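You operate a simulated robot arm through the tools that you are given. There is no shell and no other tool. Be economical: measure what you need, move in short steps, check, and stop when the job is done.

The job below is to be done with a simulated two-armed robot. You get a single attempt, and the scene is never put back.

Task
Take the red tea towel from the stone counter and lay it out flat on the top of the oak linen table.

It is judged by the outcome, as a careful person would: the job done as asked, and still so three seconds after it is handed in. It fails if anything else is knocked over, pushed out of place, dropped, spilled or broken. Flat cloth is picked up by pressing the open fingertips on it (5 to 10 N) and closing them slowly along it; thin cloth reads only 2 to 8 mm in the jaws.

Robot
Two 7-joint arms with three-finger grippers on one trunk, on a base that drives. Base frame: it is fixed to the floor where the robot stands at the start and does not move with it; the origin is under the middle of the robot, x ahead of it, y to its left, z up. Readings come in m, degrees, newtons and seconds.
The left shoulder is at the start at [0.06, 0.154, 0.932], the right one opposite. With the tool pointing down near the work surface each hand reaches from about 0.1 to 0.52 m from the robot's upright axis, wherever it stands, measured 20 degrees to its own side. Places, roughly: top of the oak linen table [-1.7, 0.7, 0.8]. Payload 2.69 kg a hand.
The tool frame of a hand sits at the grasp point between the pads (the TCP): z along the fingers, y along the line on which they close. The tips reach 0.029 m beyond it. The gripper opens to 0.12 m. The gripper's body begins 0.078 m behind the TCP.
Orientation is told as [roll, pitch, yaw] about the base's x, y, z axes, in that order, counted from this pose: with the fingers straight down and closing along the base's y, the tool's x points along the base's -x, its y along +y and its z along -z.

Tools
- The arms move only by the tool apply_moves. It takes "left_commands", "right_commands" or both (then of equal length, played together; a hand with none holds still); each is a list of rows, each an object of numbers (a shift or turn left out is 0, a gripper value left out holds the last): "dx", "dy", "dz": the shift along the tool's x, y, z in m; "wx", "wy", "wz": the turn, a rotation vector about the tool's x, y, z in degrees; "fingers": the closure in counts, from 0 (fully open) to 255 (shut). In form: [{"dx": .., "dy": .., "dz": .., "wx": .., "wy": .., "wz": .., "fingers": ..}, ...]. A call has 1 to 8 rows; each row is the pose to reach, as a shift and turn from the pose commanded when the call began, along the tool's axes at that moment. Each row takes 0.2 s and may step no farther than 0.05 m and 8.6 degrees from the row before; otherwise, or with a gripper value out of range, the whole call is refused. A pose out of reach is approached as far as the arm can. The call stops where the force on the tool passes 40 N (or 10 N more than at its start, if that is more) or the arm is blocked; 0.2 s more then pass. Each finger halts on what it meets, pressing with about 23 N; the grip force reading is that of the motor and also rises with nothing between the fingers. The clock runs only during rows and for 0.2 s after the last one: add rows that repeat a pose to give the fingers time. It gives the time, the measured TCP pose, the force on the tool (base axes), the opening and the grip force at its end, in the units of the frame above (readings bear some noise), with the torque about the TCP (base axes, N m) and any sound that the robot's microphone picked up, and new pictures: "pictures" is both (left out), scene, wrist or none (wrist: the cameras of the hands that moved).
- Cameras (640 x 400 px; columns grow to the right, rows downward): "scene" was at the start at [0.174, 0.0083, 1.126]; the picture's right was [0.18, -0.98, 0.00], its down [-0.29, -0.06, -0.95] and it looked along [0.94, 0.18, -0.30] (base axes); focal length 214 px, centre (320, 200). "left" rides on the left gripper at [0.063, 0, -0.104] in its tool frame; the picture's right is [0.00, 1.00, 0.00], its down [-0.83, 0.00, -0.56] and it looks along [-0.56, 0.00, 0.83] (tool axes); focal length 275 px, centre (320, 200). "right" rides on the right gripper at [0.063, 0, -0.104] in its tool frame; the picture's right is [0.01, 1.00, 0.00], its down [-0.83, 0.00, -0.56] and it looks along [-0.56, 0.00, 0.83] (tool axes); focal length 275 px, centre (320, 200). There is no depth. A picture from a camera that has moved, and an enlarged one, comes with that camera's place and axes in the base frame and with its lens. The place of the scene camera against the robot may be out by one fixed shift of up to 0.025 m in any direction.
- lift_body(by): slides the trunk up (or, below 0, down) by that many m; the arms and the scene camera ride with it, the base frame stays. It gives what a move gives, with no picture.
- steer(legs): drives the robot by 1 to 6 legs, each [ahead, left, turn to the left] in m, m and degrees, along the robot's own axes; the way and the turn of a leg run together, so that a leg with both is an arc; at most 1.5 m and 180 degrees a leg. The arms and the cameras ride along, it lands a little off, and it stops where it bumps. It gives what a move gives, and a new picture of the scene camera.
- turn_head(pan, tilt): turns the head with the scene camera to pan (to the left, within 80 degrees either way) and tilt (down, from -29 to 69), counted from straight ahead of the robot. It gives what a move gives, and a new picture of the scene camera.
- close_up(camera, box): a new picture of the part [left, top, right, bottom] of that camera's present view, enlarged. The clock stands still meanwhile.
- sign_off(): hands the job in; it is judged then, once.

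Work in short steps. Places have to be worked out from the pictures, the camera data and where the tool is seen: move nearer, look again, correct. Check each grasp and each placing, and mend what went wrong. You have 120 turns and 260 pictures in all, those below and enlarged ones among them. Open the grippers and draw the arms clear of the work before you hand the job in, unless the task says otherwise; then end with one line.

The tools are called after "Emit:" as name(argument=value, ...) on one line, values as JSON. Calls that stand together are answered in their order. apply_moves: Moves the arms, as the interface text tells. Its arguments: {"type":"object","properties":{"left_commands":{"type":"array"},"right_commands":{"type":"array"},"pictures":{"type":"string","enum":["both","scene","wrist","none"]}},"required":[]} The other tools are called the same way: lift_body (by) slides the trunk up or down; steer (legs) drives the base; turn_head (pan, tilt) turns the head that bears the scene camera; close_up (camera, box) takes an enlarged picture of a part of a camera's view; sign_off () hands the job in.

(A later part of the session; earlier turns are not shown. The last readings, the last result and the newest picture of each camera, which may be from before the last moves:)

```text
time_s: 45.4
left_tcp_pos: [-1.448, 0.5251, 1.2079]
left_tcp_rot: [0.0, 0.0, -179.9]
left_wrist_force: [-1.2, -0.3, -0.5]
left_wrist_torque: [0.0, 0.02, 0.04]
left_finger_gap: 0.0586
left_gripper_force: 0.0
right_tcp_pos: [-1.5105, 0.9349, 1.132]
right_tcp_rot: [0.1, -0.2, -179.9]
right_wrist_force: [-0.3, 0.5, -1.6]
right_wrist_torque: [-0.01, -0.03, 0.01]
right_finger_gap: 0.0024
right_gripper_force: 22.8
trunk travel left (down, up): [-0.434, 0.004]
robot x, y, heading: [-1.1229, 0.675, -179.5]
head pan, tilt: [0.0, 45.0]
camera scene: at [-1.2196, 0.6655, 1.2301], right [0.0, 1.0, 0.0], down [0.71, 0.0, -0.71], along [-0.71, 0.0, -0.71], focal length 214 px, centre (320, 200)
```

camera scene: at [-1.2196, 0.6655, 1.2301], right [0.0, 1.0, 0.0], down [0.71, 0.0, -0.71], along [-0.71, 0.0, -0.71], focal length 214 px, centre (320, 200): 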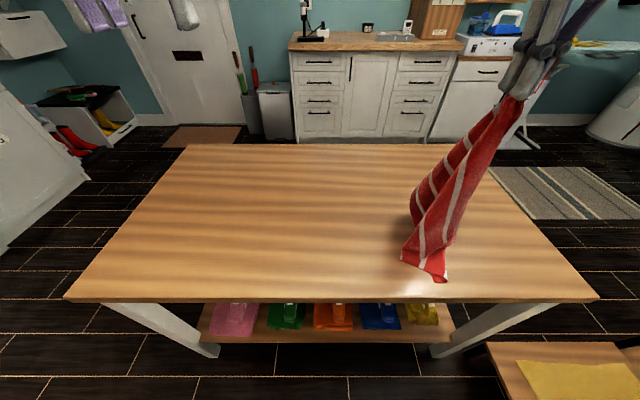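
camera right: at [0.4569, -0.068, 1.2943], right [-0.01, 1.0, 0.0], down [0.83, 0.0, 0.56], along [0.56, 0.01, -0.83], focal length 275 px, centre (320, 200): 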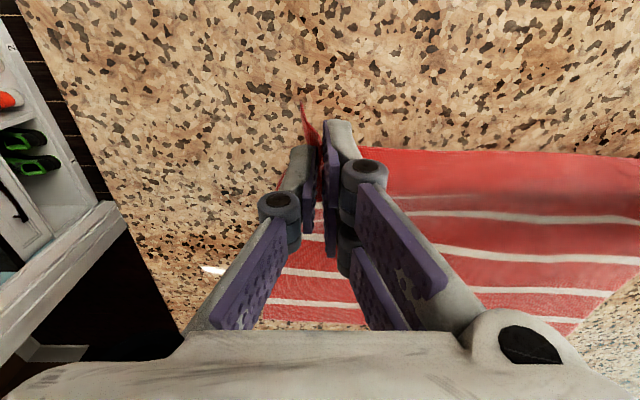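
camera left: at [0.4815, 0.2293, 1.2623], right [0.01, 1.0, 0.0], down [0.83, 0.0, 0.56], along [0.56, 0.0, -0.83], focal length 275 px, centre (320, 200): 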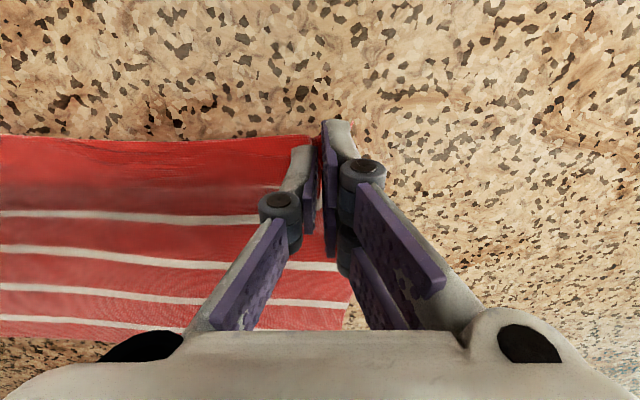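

Emit:
close_up(camera="scene", box=[360, 80, 560, 300])

```text
1.82 times, centred on (460, 190) of scene
camera zoom: at [-1.2196, 0.6655, 1.2301], right [0.0, 1.0, 0.0], down [0.71, 0.0, -0.71], along [-0.71, 0.0, -0.71], focal length 390 px, centre (66, 218)
```

zoom: 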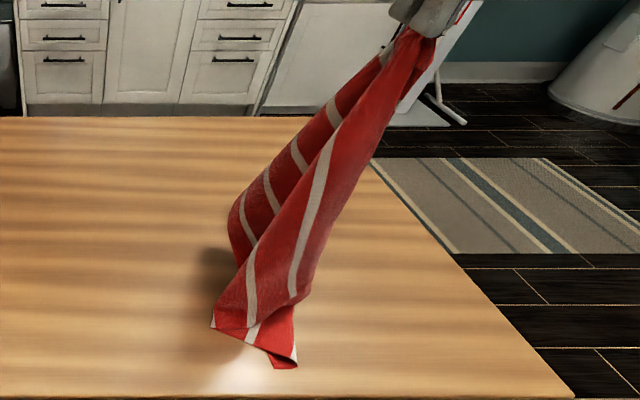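

I read it as: held corner R on top, near edge running down the right to corner L at the very bottom (touching the table near the front). I'll lift, move the right hand left so L lands around y≈0.55, then lower while moving right to lay that long edge out. Left hand moves aside first.

Emit:
apply_moves(left_commands=[{"dy": 0.03, "dx": 0.01}, {"dy": 0.06, "dx": 0.02}, {"dy": 0.09, "dx": 0.03}, {"dy": 0.12, "dx": 0.04}, {"dy": 0.14, "dx": 0.05}, {"dy": 0.15, "dx": 0.06}, {"dy": 0.15, "dx": 0.06}, {"dy": 0.15, "dx": 0.06}], right_commands=[{"dz": -0.04, "dx": 0.01}, {"dz": -0.06, "dx": 0.02, "dy": 0.03}, {"dz": -0.07, "dx": 0.02, "dy": 0.075}, {"dz": -0.07, "dx": 0.02, "dy": 0.12}, {"dz": -0.07, "dx": 0.02, "dy": 0.165}, {"dz": -0.07, "dx": 0.02, "dy": 0.21}, {"dz": -0.07, "dx": 0.02, "dy": 0.255}, {"dz": -0.07, "dx": 0.02, "dy": 0.28}], pictures="scene")

```text
time_s: 47.2
left_tcp_pos: [-1.409, 0.3904, 1.1857]
left_tcp_rot: [0.0, 0.1, -179.8]
left_wrist_force: [-0.1, 0.6, -0.6]
left_wrist_torque: [-0.02, -0.03, -0.02]
left_finger_gap: 0.0587
left_gripper_force: 0.0
left hand out of reach, approached as far as the arm can: row 4, 5, 6, 7, 8
right_tcp_pos: [-1.4871, 0.6586, 1.2054]
right_tcp_rot: [0.5, -0.2, 179.9]
right_wrist_force: [0.1, 0.0, 0.2]
right_wrist_torque: [0.02, 0.05, 0.02]
right_finger_gap: 0.0025
right_gripper_force: 22.5
trunk travel left (down, up): [-0.434, 0.004]
robot x, y, heading: [-1.1201, 0.6762, -179.8]
head pan, tilt: [0.0, 45.0]
camera scene: at [-1.2198, 0.6578, 1.2305], right [-0.09, 1.0, 0.0], down [0.7, 0.06, -0.71], along [-0.71, -0.06, -0.7], focal length 214 px, centre (320, 200)
```

scene: 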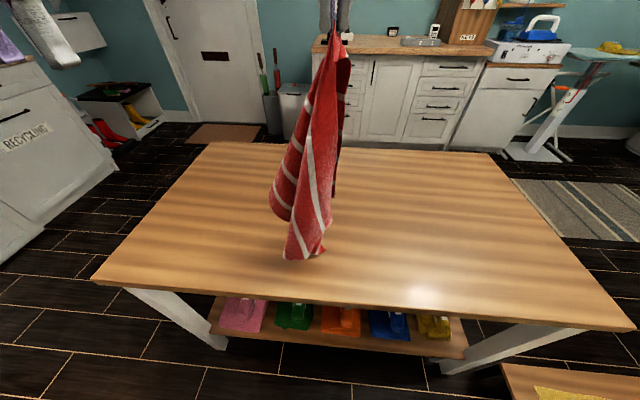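

Now lower in an arc to the right so the tail rests and the edge lays out.

Emit:
apply_moves(right_commands=[{"dz": 0.045}, {"dz": 0.07, "dy": -0.03}, {"dz": 0.09, "dy": -0.07}, {"dz": 0.115, "dy": -0.11}, {"dz": 0.14, "dy": -0.15}, {"dz": 0.17, "dy": -0.185}, {"dz": 0.205, "dy": -0.215}, {"dz": 0.24, "dy": -0.24}], pictures="scene")

```text
time_s: 49.0
left_tcp_pos: [-1.4075, 0.3899, 1.1876]
left_tcp_rot: [0.0, 0.1, -180.0]
left_wrist_force: [-1.3, 0.6, 0.2]
left_wrist_torque: [-0.05, -0.01, 0.0]
left_finger_gap: 0.0587
left_gripper_force: 0.0
right_tcp_pos: [-1.4907, 0.8946, 0.9684]
right_tcp_rot: [0.2, -0.2, -179.9]
right_wrist_force: [-0.6, 0.1, 0.4]
right_wrist_torque: [0.03, 0.03, -0.01]
right_finger_gap: 0.0023
right_gripper_force: 23.4
trunk travel left (down, up): [-0.434, 0.004]
robot x, y, heading: [-1.1222, 0.6751, -179.9]
head pan, tilt: [0.0, 45.0]
camera scene: at [-1.2191, 0.6655, 1.2302], right [0.0, 1.0, 0.0], down [0.71, 0.0, -0.71], along [-0.71, 0.0, -0.71], focal length 214 px, centre (320, 200)
```

scene: 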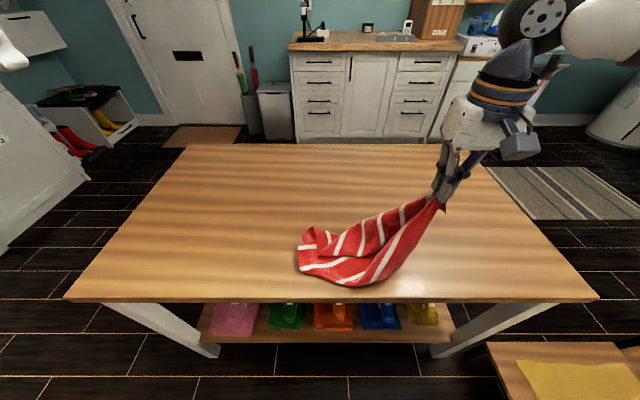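

Laying nicely. Continue down to just above the table.

Emit:
apply_moves(right_commands=[{"dz": 0.035, "dy": -0.02}, {"dz": 0.07, "dy": -0.035}, {"dz": 0.1, "dy": -0.045}, {"dz": 0.12, "dy": -0.05}], pictures="scene")

Emit:
close_up(camera="scene", box=[270, 170, 510, 320])

```text
time_s: 50.0
left_tcp_pos: [-1.4077, 0.3895, 1.1872]
left_tcp_rot: [0.0, -0.1, -179.9]
left_wrist_force: [0.0, 0.1, -0.4]
left_wrist_torque: [0.01, -0.01, 0.0]
left_finger_gap: 0.0589
left_gripper_force: 0.1
right_tcp_pos: [-1.4917, 0.946, 0.8446]
right_tcp_rot: [0.0, -0.3, -179.8]
right_wrist_force: [0.8, 0.2, 0.2]
right_wrist_torque: [0.04, 0.0, -0.01]
right_finger_gap: 0.0027
right_gripper_force: 23.3
trunk travel left (down, up): [-0.434, 0.004]
robot x, y, heading: [-1.1201, 0.6724, -179.9]
head pan, tilt: [0.0, 45.0]
camera scene: at [-1.219, 0.665, 1.2302], right [0.0, 1.0, 0.0], down [0.71, 0.0, -0.71], along [-0.71, 0.0, -0.71], focal length 214 px, centre (320, 200)
```

scene: 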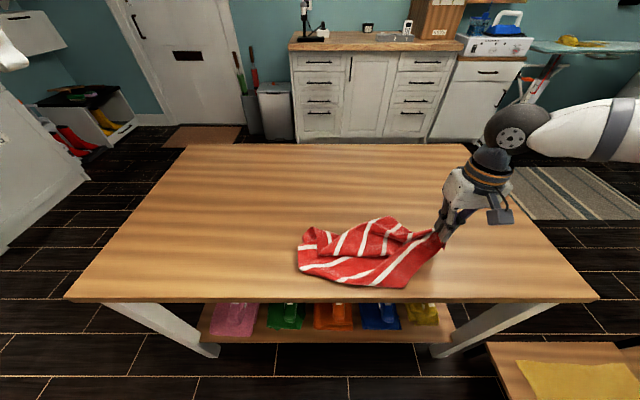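

```text
2.67 times, centred on (390, 245) of scene
camera zoom: at [-1.219, 0.665, 1.2302], right [0.0, 1.0, 0.0], down [0.71, 0.0, -0.71], along [-0.71, 0.0, -0.71], focal length 572 px, centre (133, 80)
```

zoom: 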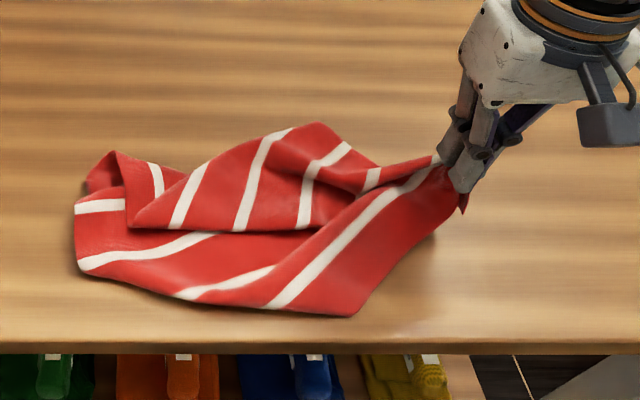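

The cloth is partly folded on itself: R (held), FR corner free on top pointing left, L tucked under. Before planning the spread I check how much closer the base can get to the table.

Emit:
turn_head(pan=0, tilt=69)

Emit:
apply_moves(left_commands=[{"dz": 0.04, "dy": -0.04, "dx": -0.0}, {"dz": 0.08, "dy": -0.08}, {"dz": 0.12, "dy": -0.12}, {"dz": 0.16, "dy": -0.14}], pictures="wrist")

```text
time_s: 50.9
left_tcp_pos: [-1.4071, 0.3886, 1.1874]
left_tcp_rot: [0.0, -0.1, -179.9]
left_wrist_force: [-0.3, -0.4, 0.6]
left_wrist_torque: [0.0, 0.01, -0.03]
left_finger_gap: 0.0589
left_gripper_force: 0.0
right_tcp_pos: [-1.4918, 0.9458, 0.8462]
right_tcp_rot: [0.1, -0.2, -179.8]
right_wrist_force: [0.4, -0.2, -0.1]
right_wrist_torque: [-0.01, 0.02, -0.01]
right_finger_gap: 0.0025
right_gripper_force: 23.1
trunk travel left (down, up): [-0.434, 0.004]
robot x, y, heading: [-1.1251, 0.6706, -179.9]
head pan, tilt: [0.0, 68.8]
camera scene: at [-1.1935, 0.665, 1.2014], right [0.0, 1.0, 0.0], down [0.93, 0.0, -0.36], along [-0.36, 0.0, -0.93], focal length 214 px, centre (320, 200)
```

scene: 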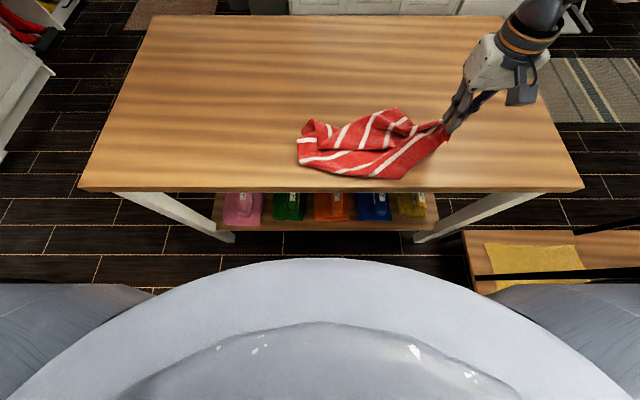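

```text
refused: row 1 steps farther than a row can; nothing moved
```

There's ~0.05 m spare ahead. Plan: take the free FR corner with the left hand, lift R+FR so the towel hangs straight, then lay it near-first. Bring the left hand above FR (~(-1.46,0.65)) for a look.

Emit:
apply_moves(left_commands=[{"dz": 0.03, "dy": -0.033, "dx": -0.005}, {"dz": 0.06, "dy": -0.066, "dx": -0.01}, {"dz": 0.09, "dy": -0.1, "dx": -0.015}, {"dz": 0.12, "dy": -0.133, "dx": -0.02}, {"dz": 0.15, "dy": -0.166, "dx": -0.025}, {"dz": 0.17, "dy": -0.2, "dx": -0.03}], pictures="both")

```text
time_s: 52.2
left_tcp_pos: [-1.4407, 0.5916, 1.0178]
left_tcp_rot: [0.0, 0.0, -180.0]
left_wrist_force: [-0.5, 0.1, 1.1]
left_wrist_torque: [-0.02, -0.02, -0.01]
left_finger_gap: 0.0585
left_gripper_force: 0.1
right_tcp_pos: [-1.4923, 0.9462, 0.8451]
right_tcp_rot: [0.0, -0.2, -180.0]
right_wrist_force: [-0.1, -0.7, 0.1]
right_wrist_torque: [-0.02, 0.04, -0.01]
right_finger_gap: 0.0024
right_gripper_force: 22.1
trunk travel left (down, up): [-0.434, 0.004]
robot x, y, heading: [-1.1157, 0.6738, -179.7]
head pan, tilt: [0.0, 68.8]
camera scene: at [-1.1939, 0.6656, 1.2013], right [0.0, 1.0, 0.0], down [0.93, 0.0, -0.36], along [-0.36, 0.0, -0.93], focal length 214 px, centre (320, 200)
camera left: at [-1.3773, 0.5897, 1.1221], right [0.0, -1.0, 0.0], down [-0.83, 0.0, 0.56], along [-0.56, 0.0, -0.83], focal length 275 px, centre (320, 200)
```

scene: 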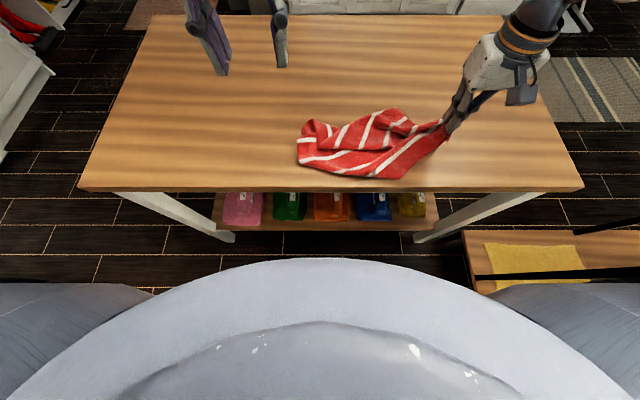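
left: 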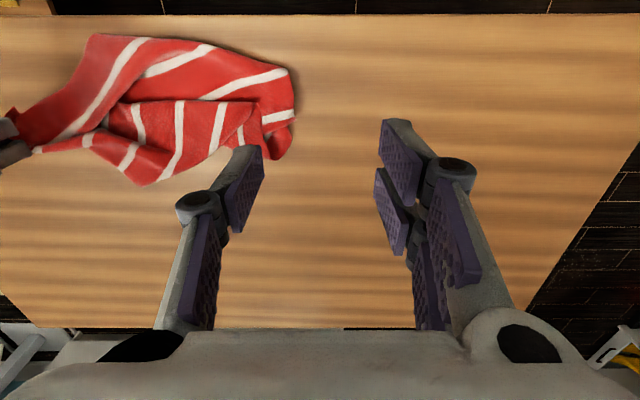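

Emit:
close_up(camera="left", box=[0, 20, 320, 200])

```text
2.00 times, centred on (160, 110) of left
camera zoom: at [-1.3773, 0.5897, 1.1221], right [0.0, -1.0, 0.0], down [-0.83, 0.0, 0.56], along [-0.56, 0.0, -0.83], focal length 551 px, centre (640, 380)
```

zoom: 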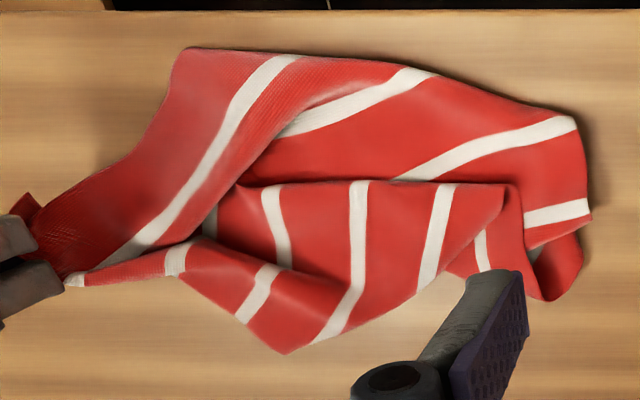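

Viewed from above: R's side edge runs along the flap to the free corner FR at about (-1.452, 0.657). I'll go over the flap just inside FR with a ~4.5 cm opening.

Emit:
apply_moves(left_commands=[{"dx": -0.008, "dy": -0.03, "dz": 0.03, "fingers": 150}, {"dx": -0.016, "dy": -0.06, "dz": 0.06, "fingers": 160}, {"dx": -0.025, "dy": -0.09, "dz": 0.09, "fingers": 160}, {"dx": -0.025, "dy": -0.093, "dz": 0.12, "fingers": 160}, {"dx": -0.025, "dy": -0.093, "dz": 0.138, "fingers": 160}], pictures="wrist")

Emit:
close_up(camera="left", box=[160, 60, 480, 260])

```text
time_s: 53.5
left_tcp_pos: [-1.4608, 0.684, 0.8784]
left_tcp_rot: [-0.1, 0.0, -179.9]
left_wrist_force: [0.7, 0.3, 0.2]
left_wrist_torque: [0.01, -0.02, -0.02]
left_finger_gap: 0.0445
left_gripper_force: 0.0
right_tcp_pos: [-1.4915, 0.9459, 0.8446]
right_tcp_rot: [0.0, -0.2, -179.9]
right_wrist_force: [-0.9, -0.9, -0.4]
right_wrist_torque: [0.01, 0.0, -0.01]
right_finger_gap: 0.0022
right_gripper_force: 22.8
trunk travel left (down, up): [-0.434, 0.004]
robot x, y, heading: [-1.1201, 0.6757, -179.9]
head pan, tilt: [0.0, 68.8]
camera left: at [-1.3975, 0.683, 0.9827], right [0.0, -1.0, 0.0], down [-0.83, 0.0, 0.56], along [-0.56, 0.0, -0.83], focal length 275 px, centre (320, 200)
```

left: 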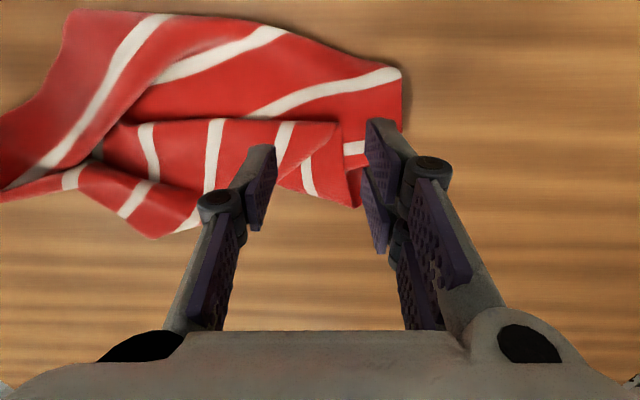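

```text
2.00 times, centred on (320, 160) of left
camera zoom: at [-1.3975, 0.683, 0.9827], right [0.0, -1.0, 0.0], down [-0.83, 0.0, 0.56], along [-0.56, 0.0, -0.83], focal length 551 px, centre (320, 280)
```

zoom: 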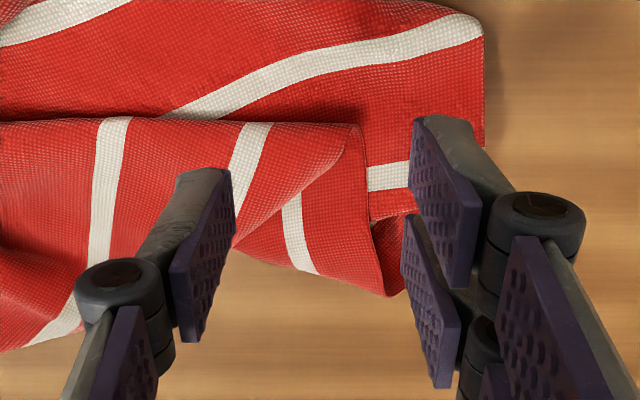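

Shift 2 cm toward the flap and 8 mm to its edge so both tips are on the flap, then descend to light contact.

Emit:
apply_moves(left_commands=[{"dx": 0.008, "dy": -0.02}, {"dx": 0.008, "dy": -0.02, "dz": 0.012}, {"dx": 0.008, "dy": -0.02, "dz": 0.02}, {"dx": 0.008, "dy": -0.02, "dz": 0.026}], pictures="wrist")

```text
time_s: 54.5
left_tcp_pos: [-1.4533, 0.7026, 0.8504]
left_tcp_rot: [0.0, 0.0, -179.9]
left_wrist_force: [0.0, -0.2, 0.0]
left_wrist_torque: [-0.03, 0.06, 0.01]
left_finger_gap: 0.0446
left_gripper_force: 0.0
right_tcp_pos: [-1.4907, 0.945, 0.8454]
right_tcp_rot: [0.1, -0.1, -179.9]
right_wrist_force: [-0.4, 0.1, 0.4]
right_wrist_torque: [0.0, -0.01, 0.0]
right_finger_gap: 0.0023
right_gripper_force: 23.0
trunk travel left (down, up): [-0.434, 0.004]
robot x, y, heading: [-1.119, 0.6771, -179.9]
head pan, tilt: [0.0, 68.8]
camera left: at [-1.3905, 0.7005, 0.9555], right [0.0, -1.0, 0.0], down [-0.83, 0.0, 0.56], along [-0.56, 0.0, -0.83], focal length 275 px, centre (320, 200)
```

left: 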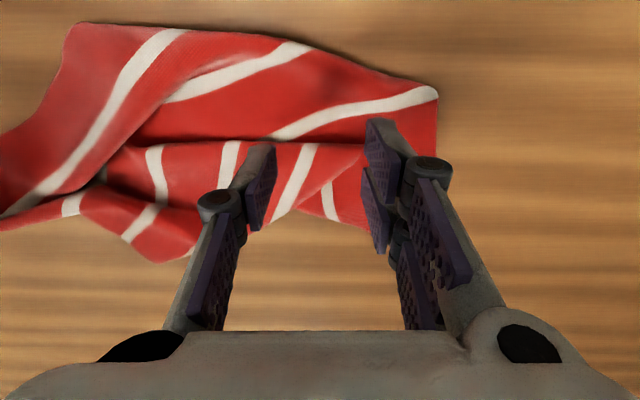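

Emit:
apply_moves(left_commands=[{"dx": -0.006, "dz": 0.003}, {"dx": -0.006, "dz": 0.006}, {"dx": -0.006, "dz": 0.009}], pictures="none")

```text
time_s: 55.2
left_tcp_pos: [-1.4598, 0.7034, 0.8414]
left_tcp_rot: [-0.1, -0.1, -179.9]
left_wrist_force: [0.2, 0.1, -0.2]
left_wrist_torque: [0.0, -0.06, 0.02]
left_finger_gap: 0.0447
left_gripper_force: 0.1
right_tcp_pos: [-1.492, 0.9452, 0.8448]
right_tcp_rot: [0.1, -0.2, -179.9]
right_wrist_force: [-0.4, 0.0, -0.4]
right_wrist_torque: [0.02, 0.04, 0.01]
right_finger_gap: 0.0023
right_gripper_force: 22.9
trunk travel left (down, up): [-0.434, 0.004]
robot x, y, heading: [-1.1208, 0.6735, -179.8]
head pan, tilt: [0.0, 68.8]
```

Emit:
apply_moves(left_commands=[{"dz": 0.003}, {"dz": 0.005}], pictures="wrist")

```text
time_s: 55.9
left_tcp_pos: [-1.4603, 0.704, 0.8371]
left_tcp_rot: [0.0, 0.0, -179.9]
left_wrist_force: [0.5, -0.2, -0.5]
left_wrist_torque: [0.01, -0.02, -0.02]
left_finger_gap: 0.0448
left_gripper_force: 0.1
right_tcp_pos: [-1.4912, 0.9454, 0.8457]
right_tcp_rot: [0.2, -0.2, -179.9]
right_wrist_force: [-0.3, -0.4, 0.2]
right_wrist_torque: [0.02, 0.0, -0.02]
right_finger_gap: 0.0024
right_gripper_force: 22.4
trunk travel left (down, up): [-0.434, 0.004]
robot x, y, heading: [-1.1199, 0.6756, -179.9]
head pan, tilt: [0.0, 68.8]
camera left: at [-1.397, 0.7016, 0.9412], right [0.0, -1.0, 0.0], down [-0.83, 0.0, 0.56], along [-0.56, 0.0, -0.83], focal length 275 px, centre (320, 200)
```

left: 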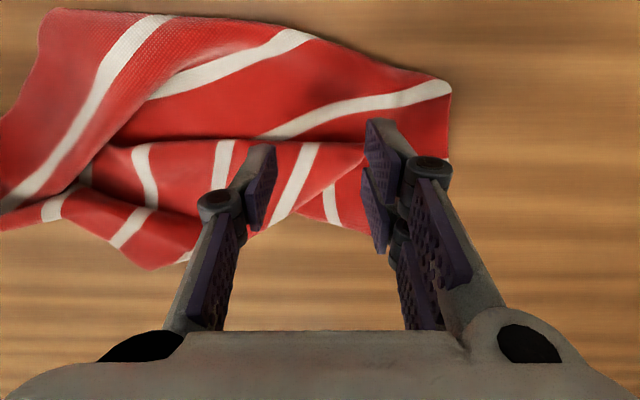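

The table is lower than 0.80; two-view estimate puts FR at z≈0.775, (-1.466,0.668). I adjust 1.4 cm ahead and keep descending gently.

Emit:
apply_moves(left_commands=[{"dx": -0.014, "dz": 0.005}, {"dx": -0.014, "dz": 0.012}, {"dx": -0.014, "dz": 0.018}, {"dx": -0.014, "dz": 0.022}], pictures="wrist")

Emit:
close_up(camera="left", box=[160, 60, 480, 260])

```text
time_s: 56.9
left_tcp_pos: [-1.4745, 0.7045, 0.8157]
left_tcp_rot: [-0.1, 0.0, -180.0]
left_wrist_force: [0.2, 1.0, 0.2]
left_wrist_torque: [0.01, 0.03, 0.04]
left_finger_gap: 0.0447
left_gripper_force: 0.1
right_tcp_pos: [-1.4909, 0.9468, 0.8448]
right_tcp_rot: [0.2, -0.2, -179.9]
right_wrist_force: [0.2, -0.4, -1.1]
right_wrist_torque: [0.01, -0.01, -0.02]
right_finger_gap: 0.0028
right_gripper_force: 23.1
trunk travel left (down, up): [-0.434, 0.004]
robot x, y, heading: [-1.1192, 0.6736, -179.9]
head pan, tilt: [0.0, 68.8]
camera left: at [-1.4113, 0.7017, 0.919], right [0.0, -1.0, 0.0], down [-0.83, 0.0, 0.56], along [-0.56, 0.0, -0.83], focal length 275 px, centre (320, 200)
```

left: 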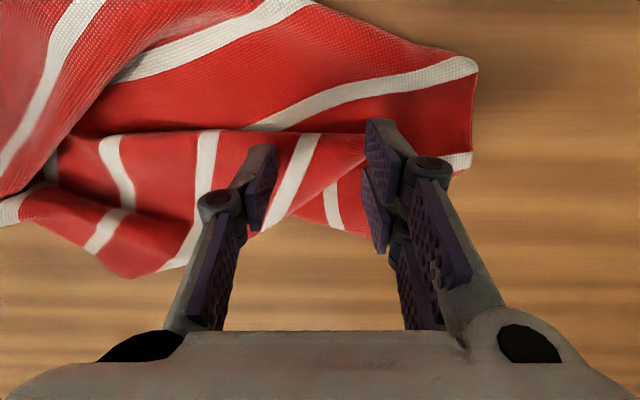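

```text
2.00 times, centred on (320, 160) of left
camera zoom: at [-1.4113, 0.7017, 0.919], right [0.0, -1.0, 0.0], down [-0.83, 0.0, 0.56], along [-0.56, 0.0, -0.83], focal length 551 px, centre (320, 280)
```

zoom: 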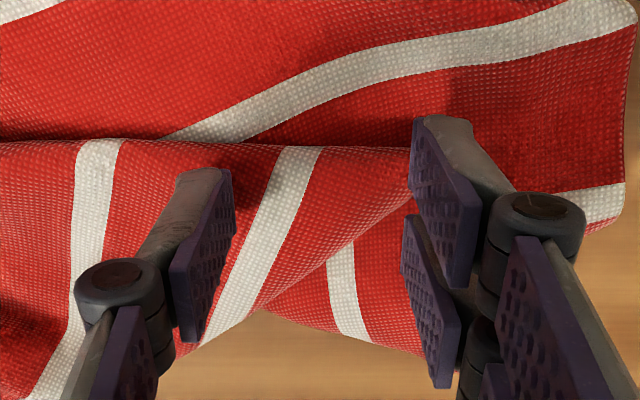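

Emit:
apply_moves(left_commands=[{"dz": 0.004}, {"dz": 0.007}, {"dz": 0.01}], pictures="none")

```text
time_s: 57.6
left_tcp_pos: [-1.4746, 0.704, 0.805]
left_tcp_rot: [-0.1, -0.1, -179.9]
left_wrist_force: [0.0, -0.9, 1.2]
left_wrist_torque: [0.01, 0.0, -0.02]
left_finger_gap: 0.0449
left_gripper_force: 0.0
right_tcp_pos: [-1.491, 0.9465, 0.8452]
right_tcp_rot: [0.1, -0.2, -179.9]
right_wrist_force: [-0.6, 0.7, -0.1]
right_wrist_torque: [-0.02, -0.01, -0.03]
right_finger_gap: 0.0024
right_gripper_force: 23.2
trunk travel left (down, up): [-0.434, 0.004]
robot x, y, heading: [-1.1241, 0.6763, -179.7]
head pan, tilt: [0.0, 68.8]
```

Emit:
apply_moves(left_commands=[{"dz": 0.003}, {"dz": 0.005}], pictures="wrist")

```text
time_s: 58.2
left_tcp_pos: [-1.4743, 0.7031, 0.8011]
left_tcp_rot: [0.0, 0.0, -179.9]
left_wrist_force: [0.5, -1.0, 0.0]
left_wrist_torque: [-0.05, 0.01, -0.01]
left_finger_gap: 0.0448
left_gripper_force: 0.1
right_tcp_pos: [-1.4913, 0.9456, 0.8457]
right_tcp_rot: [0.1, -0.2, -179.9]
right_wrist_force: [0.0, 0.3, 0.4]
right_wrist_torque: [0.02, -0.02, 0.04]
right_finger_gap: 0.0024
right_gripper_force: 22.6
trunk travel left (down, up): [-0.434, 0.004]
robot x, y, heading: [-1.1238, 0.6712, -179.7]
head pan, tilt: [0.0, 68.8]
camera left: at [-1.4109, 0.7013, 0.905], right [0.0, -1.0, 0.0], down [-0.83, 0.0, 0.56], along [-0.56, 0.0, -0.83], focal length 275 px, centre (320, 200)
```

left: 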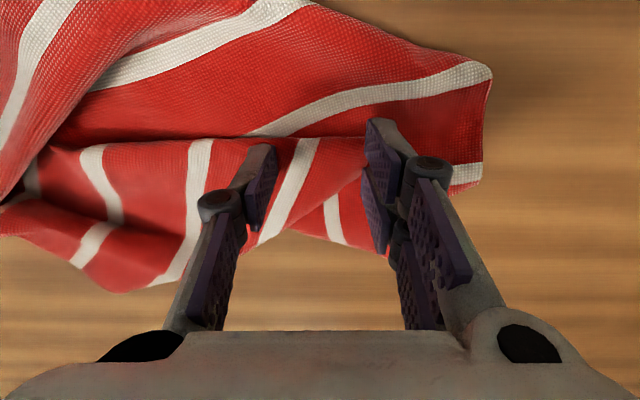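

Emit:
apply_moves(left_commands=[{"dz": 0.002, "dy": -0.01}, {"dz": 0.005, "dy": -0.01}, {"dz": 0.008, "dy": -0.01}], pictures="none")

```text
time_s: 59.0
left_tcp_pos: [-1.4748, 0.7145, 0.7931]
left_tcp_rot: [0.0, -0.1, -180.0]
left_wrist_force: [0.7, -0.8, 0.4]
left_wrist_torque: [-0.01, -0.02, -0.01]
left_finger_gap: 0.0446
left_gripper_force: 0.1
right_tcp_pos: [-1.4921, 0.9453, 0.8456]
right_tcp_rot: [0.2, -0.2, -179.9]
right_wrist_force: [0.6, -0.1, -0.1]
right_wrist_torque: [0.0, -0.01, 0.02]
right_finger_gap: 0.0023
right_gripper_force: 23.3
trunk travel left (down, up): [-0.434, 0.004]
robot x, y, heading: [-1.1226, 0.6727, -179.9]
head pan, tilt: [0.0, 68.8]
```

Emit:
apply_moves(left_commands=[{"dz": 0.003}, {"dz": 0.006}], pictures="wrist")

```text
time_s: 59.6
left_tcp_pos: [-1.4743, 0.7147, 0.791]
left_tcp_rot: [-0.2, -0.4, -179.8]
left_wrist_force: [0.6, -2.1, 40.4]
left_wrist_torque: [-0.13, -0.1, 0.0]
left_finger_gap: 0.041
left_gripper_force: 12.7
right_tcp_pos: [-1.4903, 0.945, 0.8478]
right_tcp_rot: [0.1, -0.5, -179.8]
right_wrist_force: [-0.2, -0.2, -0.8]
right_wrist_torque: [0.0, -0.03, -0.03]
right_finger_gap: 0.0022
right_gripper_force: 22.7
trunk travel left (down, up): [-0.434, 0.004]
robot x, y, heading: [-1.1193, 0.673, -179.9]
head pan, tilt: [0.0, 68.8]
camera left: at [-1.4102, 0.7118, 0.8939], right [0.0, -1.0, 0.0], down [-0.83, 0.0, 0.56], along [-0.56, 0.0, -0.83], focal length 275 px, centre (320, 200)
```

left: 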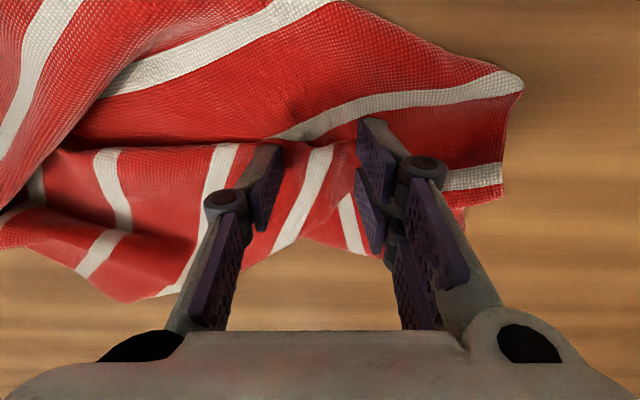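

Contact at tip z≈0.763 but too hard (40 N). Ease up 4 mm and read the force.

Emit:
apply_moves(left_commands=[{"dz": -0.004, "fingers": 160}], pictures="none")

```text
time_s: 60.0
left_tcp_pos: [-1.473, 0.7149, 0.7891]
left_tcp_rot: [-0.1, 0.0, -179.9]
left_wrist_force: [-2.5, -0.4, 22.2]
left_wrist_torque: [0.0, 0.05, -0.01]
left_finger_gap: 0.0487
left_gripper_force: 5.7
right_tcp_pos: [-1.4913, 0.9457, 0.8445]
right_tcp_rot: [0.1, -0.2, -179.9]
right_wrist_force: [0.0, -0.2, -1.2]
right_wrist_torque: [0.01, -0.01, -0.02]
right_finger_gap: 0.0025
right_gripper_force: 23.3
trunk travel left (down, up): [-0.434, 0.004]
robot x, y, heading: [-1.1199, 0.6771, -180.0]
head pan, tilt: [0.0, 68.8]
```

Emit:
apply_moves(left_commands=[{"dz": -0.002, "fingers": 160}, {"dz": -0.002, "fingers": 170}, {"dz": -0.002, "fingers": 184}, {"dz": -0.002, "fingers": 198}, {"dz": -0.002, "fingers": 212}, {"dz": -0.002, "fingers": 226}, {"dz": -0.002, "fingers": 240}, {"dz": -0.002, "fingers": 255}], pictures="wrist")

```text
time_s: 61.9
left_tcp_pos: [-1.4729, 0.7153, 0.7927]
left_tcp_rot: [0.0, -0.1, -180.0]
left_wrist_force: [0.3, -1.0, 3.7]
left_wrist_torque: [-0.02, -0.02, 0.01]
left_finger_gap: 0.0055
left_gripper_force: 22.8
right_tcp_pos: [-1.4903, 0.9447, 0.8463]
right_tcp_rot: [0.1, -0.3, -179.8]
right_wrist_force: [0.6, -0.2, -0.2]
right_wrist_torque: [-0.02, -0.02, -0.02]
right_finger_gap: 0.0024
right_gripper_force: 22.8
trunk travel left (down, up): [-0.434, 0.004]
robot x, y, heading: [-1.1187, 0.673, -179.8]
head pan, tilt: [0.0, 68.8]
camera left: at [-1.41, 0.7129, 0.8959], right [0.0, -1.0, 0.0], down [-0.83, 0.0, 0.56], along [-0.56, 0.0, -0.83], focal length 275 px, centre (320, 200)
```

left: 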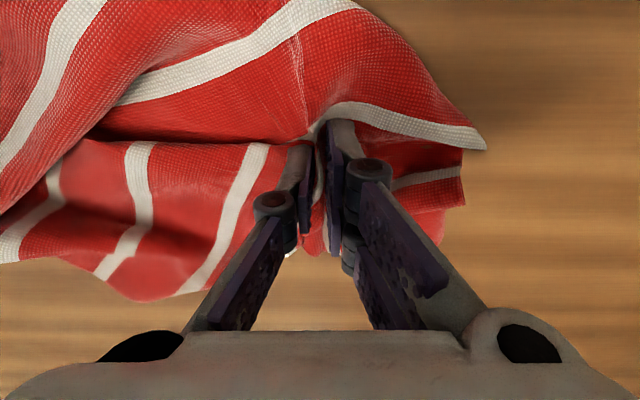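

The jaws read 5.5 mm – two layers caught (flap and the band below). I release, withdraw, and instead use the right hand: raise R so the side edge R–FR hangs free, carry it back, and lay FR down behind.

Emit:
apply_moves(left_commands=[{"fingers": 200}, {"fingers": 150}, {"fingers": 120, "dz": -0.02}, {"dz": -0.06, "dy": 0.02}, {"dz": -0.1, "dy": 0.05}, {"dz": -0.13, "dy": 0.09}, {"dz": -0.16, "dy": 0.13}, {"dz": -0.19, "dy": 0.17}], pictures="none")

Emit:
turn_head(pan=0, tilt=55)

Emit:
apply_moves(right_commands=[{"dz": -0.04}, {"dz": -0.08}, {"dz": -0.12}, {"dz": -0.16}, {"dz": -0.2}], pictures="scene")

```text
time_s: 63.6
left_tcp_pos: [-1.4742, 0.5407, 0.9855]
left_tcp_rot: [0.0, -0.2, -180.0]
left_wrist_force: [-0.5, 0.6, -1.0]
left_wrist_torque: [0.01, -0.01, -0.05]
left_finger_gap: 0.0635
left_gripper_force: 0.1
right_tcp_pos: [-1.4917, 0.9446, 0.8473]
right_tcp_rot: [0.1, -0.3, -179.8]
right_wrist_force: [0.0, -0.6, 0.1]
right_wrist_torque: [0.02, 0.01, 0.0]
right_finger_gap: 0.0024
right_gripper_force: 22.9
trunk travel left (down, up): [-0.434, 0.004]
robot x, y, heading: [-1.1205, 0.6757, -179.8]
head pan, tilt: [0.0, 68.8]
```

```text
time_s: 64.4
left_tcp_pos: [-1.4742, 0.5419, 0.985]
left_tcp_rot: [0.0, -0.1, -179.9]
left_wrist_force: [0.0, 0.3, -0.8]
left_wrist_torque: [0.05, 0.03, 0.03]
left_finger_gap: 0.0635
left_gripper_force: 0.0
right_tcp_pos: [-1.4905, 0.9446, 0.8465]
right_tcp_rot: [0.1, -0.2, -179.9]
right_wrist_force: [0.0, 0.1, 0.7]
right_wrist_torque: [0.04, 0.0, -0.03]
right_finger_gap: 0.0022
right_gripper_force: 22.5
trunk travel left (down, up): [-0.434, 0.004]
robot x, y, heading: [-1.1201, 0.6796, -179.9]
head pan, tilt: [0.0, 55.0]
camera scene: at [-1.2096, 0.6649, 1.2167], right [0.0, 1.0, 0.0], down [0.82, 0.0, -0.57], along [-0.57, 0.0, -0.82], focal length 214 px, centre (320, 200)
```

scene: 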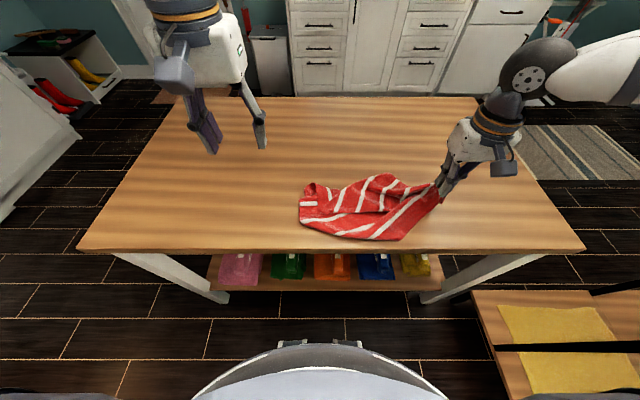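

```text
time_s: 65.6
left_tcp_pos: [-1.4729, 0.542, 0.9845]
left_tcp_rot: [0.0, -0.2, -179.9]
left_wrist_force: [-0.2, 0.6, 0.7]
left_wrist_torque: [-0.02, -0.03, -0.01]
left_finger_gap: 0.0636
left_gripper_force: 0.1
right_tcp_pos: [-1.488, 0.945, 1.0464]
right_tcp_rot: [0.1, -0.1, -179.9]
right_wrist_force: [0.2, -0.8, -0.2]
right_wrist_torque: [0.01, -0.03, 0.0]
right_finger_gap: 0.0024
right_gripper_force: 22.8
trunk travel left (down, up): [-0.434, 0.004]
robot x, y, heading: [-1.1204, 0.6759, -179.8]
head pan, tilt: [0.0, 55.0]
camera scene: at [-1.2093, 0.6648, 1.2169], right [0.0, 1.0, 0.0], down [0.82, 0.0, -0.57], along [-0.57, 0.0, -0.82], focal length 214 px, centre (320, 200)
```

scene: 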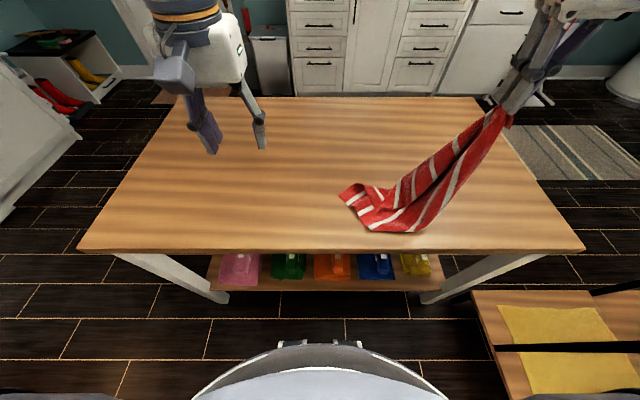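

Emit:
close_up(camera="scene", box=[320, 90, 540, 250])

```text
2.50 times, centred on (430, 170) of scene
camera zoom: at [-1.2093, 0.6648, 1.2169], right [0.0, 1.0, 0.0], down [0.82, 0.0, -0.57], along [-0.57, 0.0, -0.82], focal length 536 px, centre (45, 275)
```

zoom: 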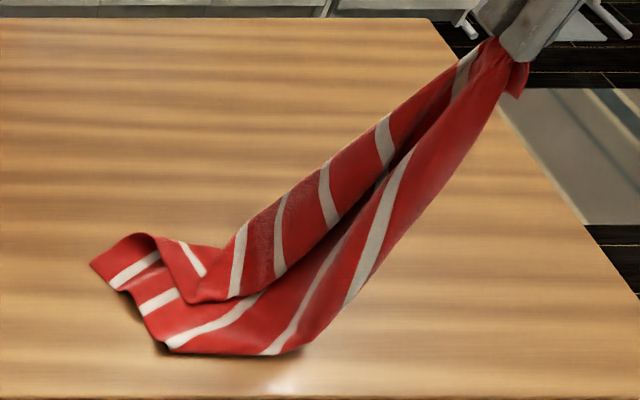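

Now it's clear: FR lies on top near the left end, FL is the leftmost corner, L tucked under. I lift R higher and carry it left/back so FR hangs clear, then set FR down toward the back of the table.

Emit:
apply_moves(left_commands=[{"dy": 0.03, "dz": -0.03}, {"dy": 0.06, "dz": -0.06}, {"dy": 0.1, "dz": -0.09}, {"dy": 0.13, "dz": -0.12}, {"dy": 0.13, "dz": -0.15}, {"dy": 0.13, "dz": -0.17}, {"dy": 0.13, "dz": -0.17}], right_commands=[{"dz": -0.04}, {"dz": -0.08, "dy": 0.02}, {"dz": -0.1, "dy": 0.05}, {"dz": -0.1, "dy": 0.08, "dx": -0.03}, {"dz": -0.1, "dy": 0.08, "dx": -0.07}, {"dz": -0.1, "dy": 0.08, "dx": -0.11}, {"dz": -0.1, "dy": 0.08, "dx": -0.13}], pictures="scene")

Emit:
close_up(camera="scene", box=[280, 70, 520, 260])

```text
time_s: 67.2
left_tcp_pos: [-1.472, 0.4164, 1.1535]
left_tcp_rot: [0.0, -0.1, -179.9]
left_wrist_force: [0.2, -0.2, -0.1]
left_wrist_torque: [-0.01, 0.02, 0.03]
left_finger_gap: 0.0634
left_gripper_force: 0.1
right_tcp_pos: [-1.595, 0.8653, 1.1462]
right_tcp_rot: [0.2, -0.3, -179.8]
right_wrist_force: [-1.1, -0.4, 0.6]
right_wrist_torque: [-0.03, 0.01, 0.0]
right_finger_gap: 0.0021
right_gripper_force: 22.5
right hand out of reach, approached as far as the arm can: row 7
trunk travel left (down, up): [-0.434, 0.004]
robot x, y, heading: [-1.118, 0.6725, -179.9]
head pan, tilt: [0.0, 55.0]
camera scene: at [-1.209, 0.6657, 1.2169], right [0.0, 1.0, 0.0], down [0.82, 0.0, -0.57], along [-0.57, 0.0, -0.82], focal length 214 px, centre (320, 200)
```

scene: 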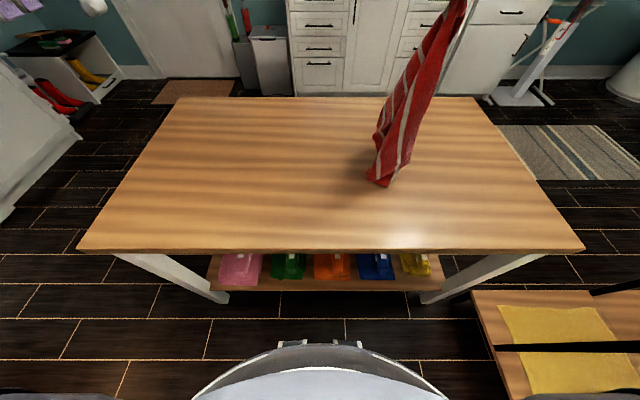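

```text
2.11 times, centred on (400, 165) of scene
camera zoom: at [-1.209, 0.6657, 1.2169], right [0.0, 1.0, 0.0], down [0.82, 0.0, -0.57], along [-0.57, 0.0, -0.82], focal length 452 px, centre (152, 274)
```

zoom: 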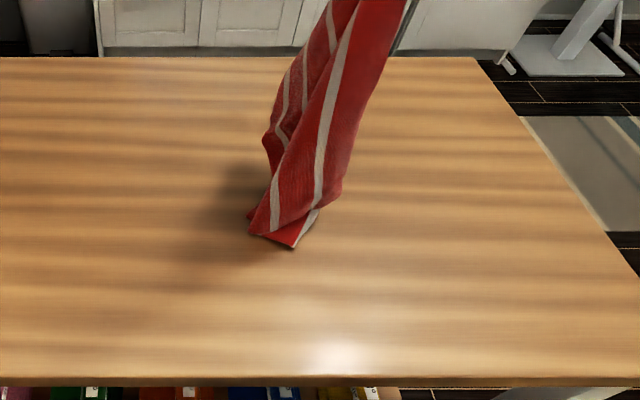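

The towel is hanging again with what I judge to be corner L just touching the table. I'll carry it left and nearer, then move right at an angle keeping the R–L edge taut, so the left hand can then pinch L from above.

Emit:
apply_moves(right_commands=[{"dz": -0.03, "dy": 0.03}, {"dz": -0.05, "dy": 0.07}, {"dz": -0.05, "dy": 0.11, "dx": 0.02}, {"dz": -0.05, "dy": 0.15, "dx": 0.04}, {"dz": -0.05, "dy": 0.18, "dx": 0.07}, {"dz": -0.05, "dy": 0.2, "dx": 0.09}, {"dz": -0.05, "dy": 0.2, "dx": 0.09}, {"dz": -0.05, "dy": 0.2, "dx": 0.09}], pictures="scene")

Emit:
apply_moves(right_commands=[{"dz": 0.03, "dy": 0}, {"dz": 0.045, "dy": -0.04}, {"dz": 0.06, "dy": -0.085}, {"dz": 0.08, "dy": -0.13}, {"dz": 0.1, "dy": -0.17}, {"dz": 0.125, "dy": -0.21}, {"dz": 0.145, "dy": -0.25}], pictures="scene")

Emit:
close_up(camera="scene", box=[270, 90, 510, 260])

```text
time_s: 69.0
left_tcp_pos: [-1.4732, 0.4153, 1.1529]
left_tcp_rot: [-0.1, 0.1, -179.9]
left_wrist_force: [-0.3, 0.6, 0.4]
left_wrist_torque: [0.02, 0.0, 0.02]
left_finger_gap: 0.0635
left_gripper_force: 0.0
right_tcp_pos: [-1.5106, 0.6811, 1.1978]
right_tcp_rot: [0.2, -0.3, -179.9]
right_wrist_force: [0.0, 0.9, 0.2]
right_wrist_torque: [-0.02, 0.0, -0.02]
right_finger_gap: 0.0023
right_gripper_force: 22.6
right hand out of reach, approached as far as the arm can: row 1, 2, 3, 4, 5, 6, 7, 8
trunk travel left (down, up): [-0.434, 0.004]
robot x, y, heading: [-1.1195, 0.6735, -180.0]
head pan, tilt: [0.0, 55.0]
camera scene: at [-1.21, 0.663, 1.217], right [-0.03, 1.0, 0.0], down [0.82, 0.03, -0.58], along [-0.58, -0.02, -0.82], focal length 214 px, centre (320, 200)
```

scene: 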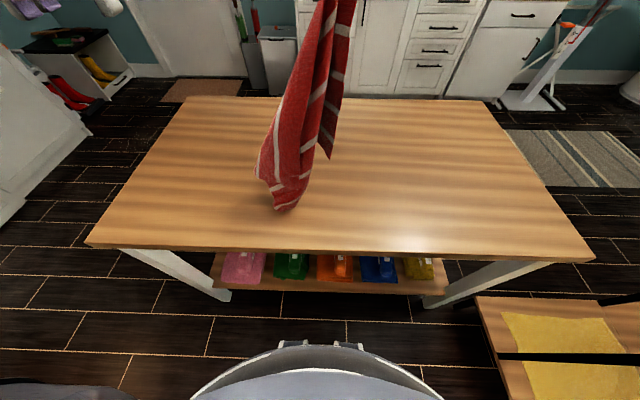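

```text
time_s: 70.6
left_tcp_pos: [-1.4728, 0.4149, 1.1535]
left_tcp_rot: [0.1, -0.1, -179.9]
left_wrist_force: [-0.1, 0.0, 0.0]
left_wrist_torque: [0.02, 0.02, 0.0]
left_finger_gap: 0.0635
left_gripper_force: 0.2
right_tcp_pos: [-1.5079, 0.9298, 1.0511]
right_tcp_rot: [0.2, -0.2, -179.9]
right_wrist_force: [0.4, 1.0, 0.0]
right_wrist_torque: [-0.01, -0.03, 0.01]
right_finger_gap: 0.002
right_gripper_force: 22.7
trunk travel left (down, up): [-0.434, 0.004]
robot x, y, heading: [-1.1211, 0.6749, -179.6]
head pan, tilt: [0.0, 55.0]
camera scene: at [-1.2096, 0.6657, 1.2168], right [0.0, 1.0, 0.0], down [0.82, 0.0, -0.57], along [-0.57, 0.0, -0.82], focal length 214 px, centre (320, 200)
```

scene: 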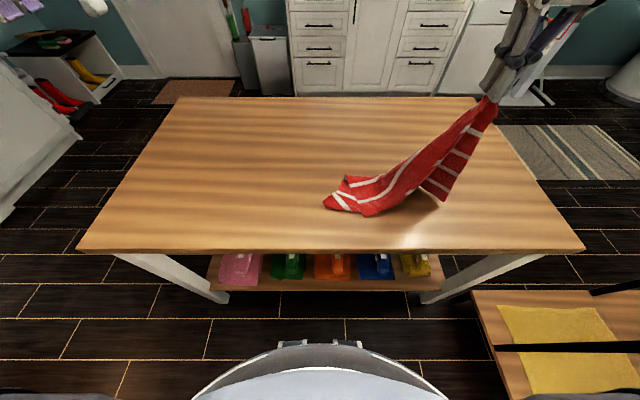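

```text
2.35 times, centred on (390, 175) of scene
camera zoom: at [-1.2096, 0.6657, 1.2168], right [0.0, 1.0, 0.0], down [0.82, 0.0, -0.57], along [-0.57, 0.0, -0.82], focal length 505 px, centre (155, 259)
```

zoom: 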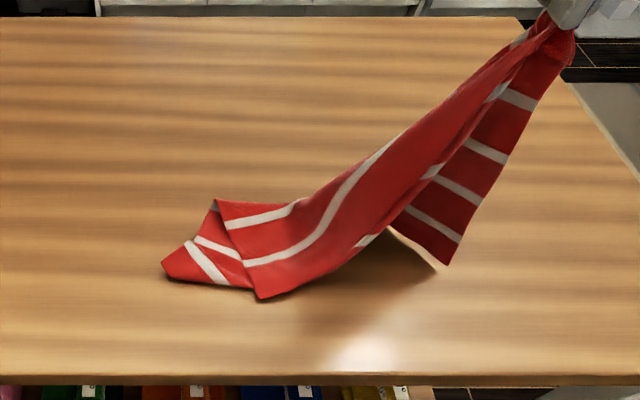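

Now FR hangs free at the front-right under R, and the near edge runs along the back to L. I'll shift the base a little forward/right for reach, bring R toward the robot so FR lands near the front edge, then lay R backward.

Emit:
steer(legs=[[0.05, -0.06, 0]])

Emit:
apply_moves(right_commands=[{"dx": 0.04, "dz": -0.01, "dy": 0.02}, {"dx": 0.08, "dz": -0.01, "dy": 0.04}, {"dx": 0.11, "dz": -0.01, "dy": 0.06}, {"dx": 0.11, "dz": -0.01, "dy": 0.06}, {"dx": 0.11, "dz": -0.01, "dy": 0.06}], pictures="scene")

Emit:
close_up(camera="scene", box=[270, 90, 510, 290])

```text
time_s: 71.8
left_tcp_pos: [-1.5224, 0.475, 1.1514]
left_tcp_rot: [0.1, 0.0, -179.9]
left_wrist_force: [0.0, 1.6, -0.1]
left_wrist_torque: [-0.03, -0.01, 0.05]
left_finger_gap: 0.0634
left_gripper_force: 0.0
right_tcp_pos: [-1.5586, 0.9883, 1.0526]
right_tcp_rot: [0.1, -0.2, -179.8]
right_wrist_force: [0.0, 0.6, 0.0]
right_wrist_torque: [0.0, -0.01, -0.01]
right_finger_gap: 0.0023
right_gripper_force: 22.9
trunk travel left (down, up): [-0.434, 0.004]
robot x, y, heading: [-1.1692, 0.7367, -179.9]
head pan, tilt: [0.0, 55.0]
camera scene: at [-1.2589, 0.725, 1.2168], right [0.0, 1.0, 0.0], down [0.82, 0.0, -0.57], along [-0.57, 0.0, -0.82], focal length 214 px, centre (320, 200)
```

scene: 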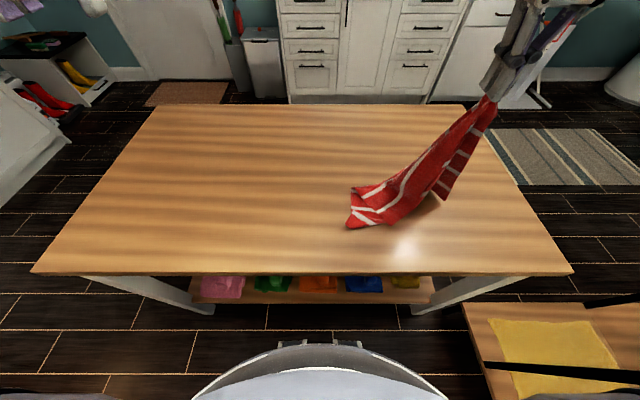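

```text
time_s: 73.0
left_tcp_pos: [-1.5219, 0.4742, 1.152]
left_tcp_rot: [0.0, -0.1, -179.8]
left_wrist_force: [0.4, 0.1, 0.2]
left_wrist_torque: [0.02, -0.01, -0.04]
left_finger_gap: 0.0634
left_gripper_force: 0.0
right_tcp_pos: [-1.4474, 0.9279, 1.0591]
right_tcp_rot: [0.1, -0.2, -179.9]
right_wrist_force: [-0.3, 0.1, 0.1]
right_wrist_torque: [-0.05, -0.02, -0.02]
right_finger_gap: 0.0023
right_gripper_force: 22.8
trunk travel left (down, up): [-0.434, 0.004]
robot x, y, heading: [-1.1686, 0.7324, -180.0]
head pan, tilt: [0.0, 55.0]
camera scene: at [-1.2585, 0.7244, 1.2168], right [0.0, 1.0, 0.0], down [0.82, 0.0, -0.57], along [-0.57, 0.0, -0.82], focal length 214 px, centre (320, 200)
```

scene: 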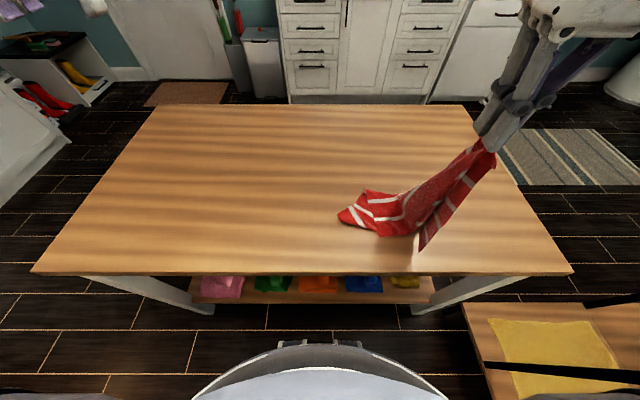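

```text
2.00 times, centred on (390, 190) of scene
camera zoom: at [-1.2585, 0.7244, 1.2168], right [0.0, 1.0, 0.0], down [0.82, 0.0, -0.57], along [-0.57, 0.0, -0.82], focal length 429 px, centre (180, 220)
```

zoom: 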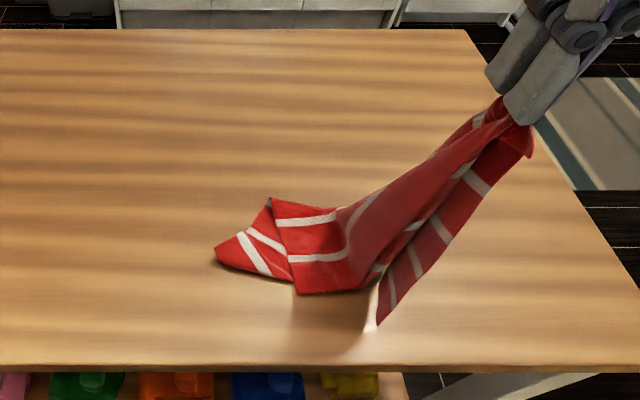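

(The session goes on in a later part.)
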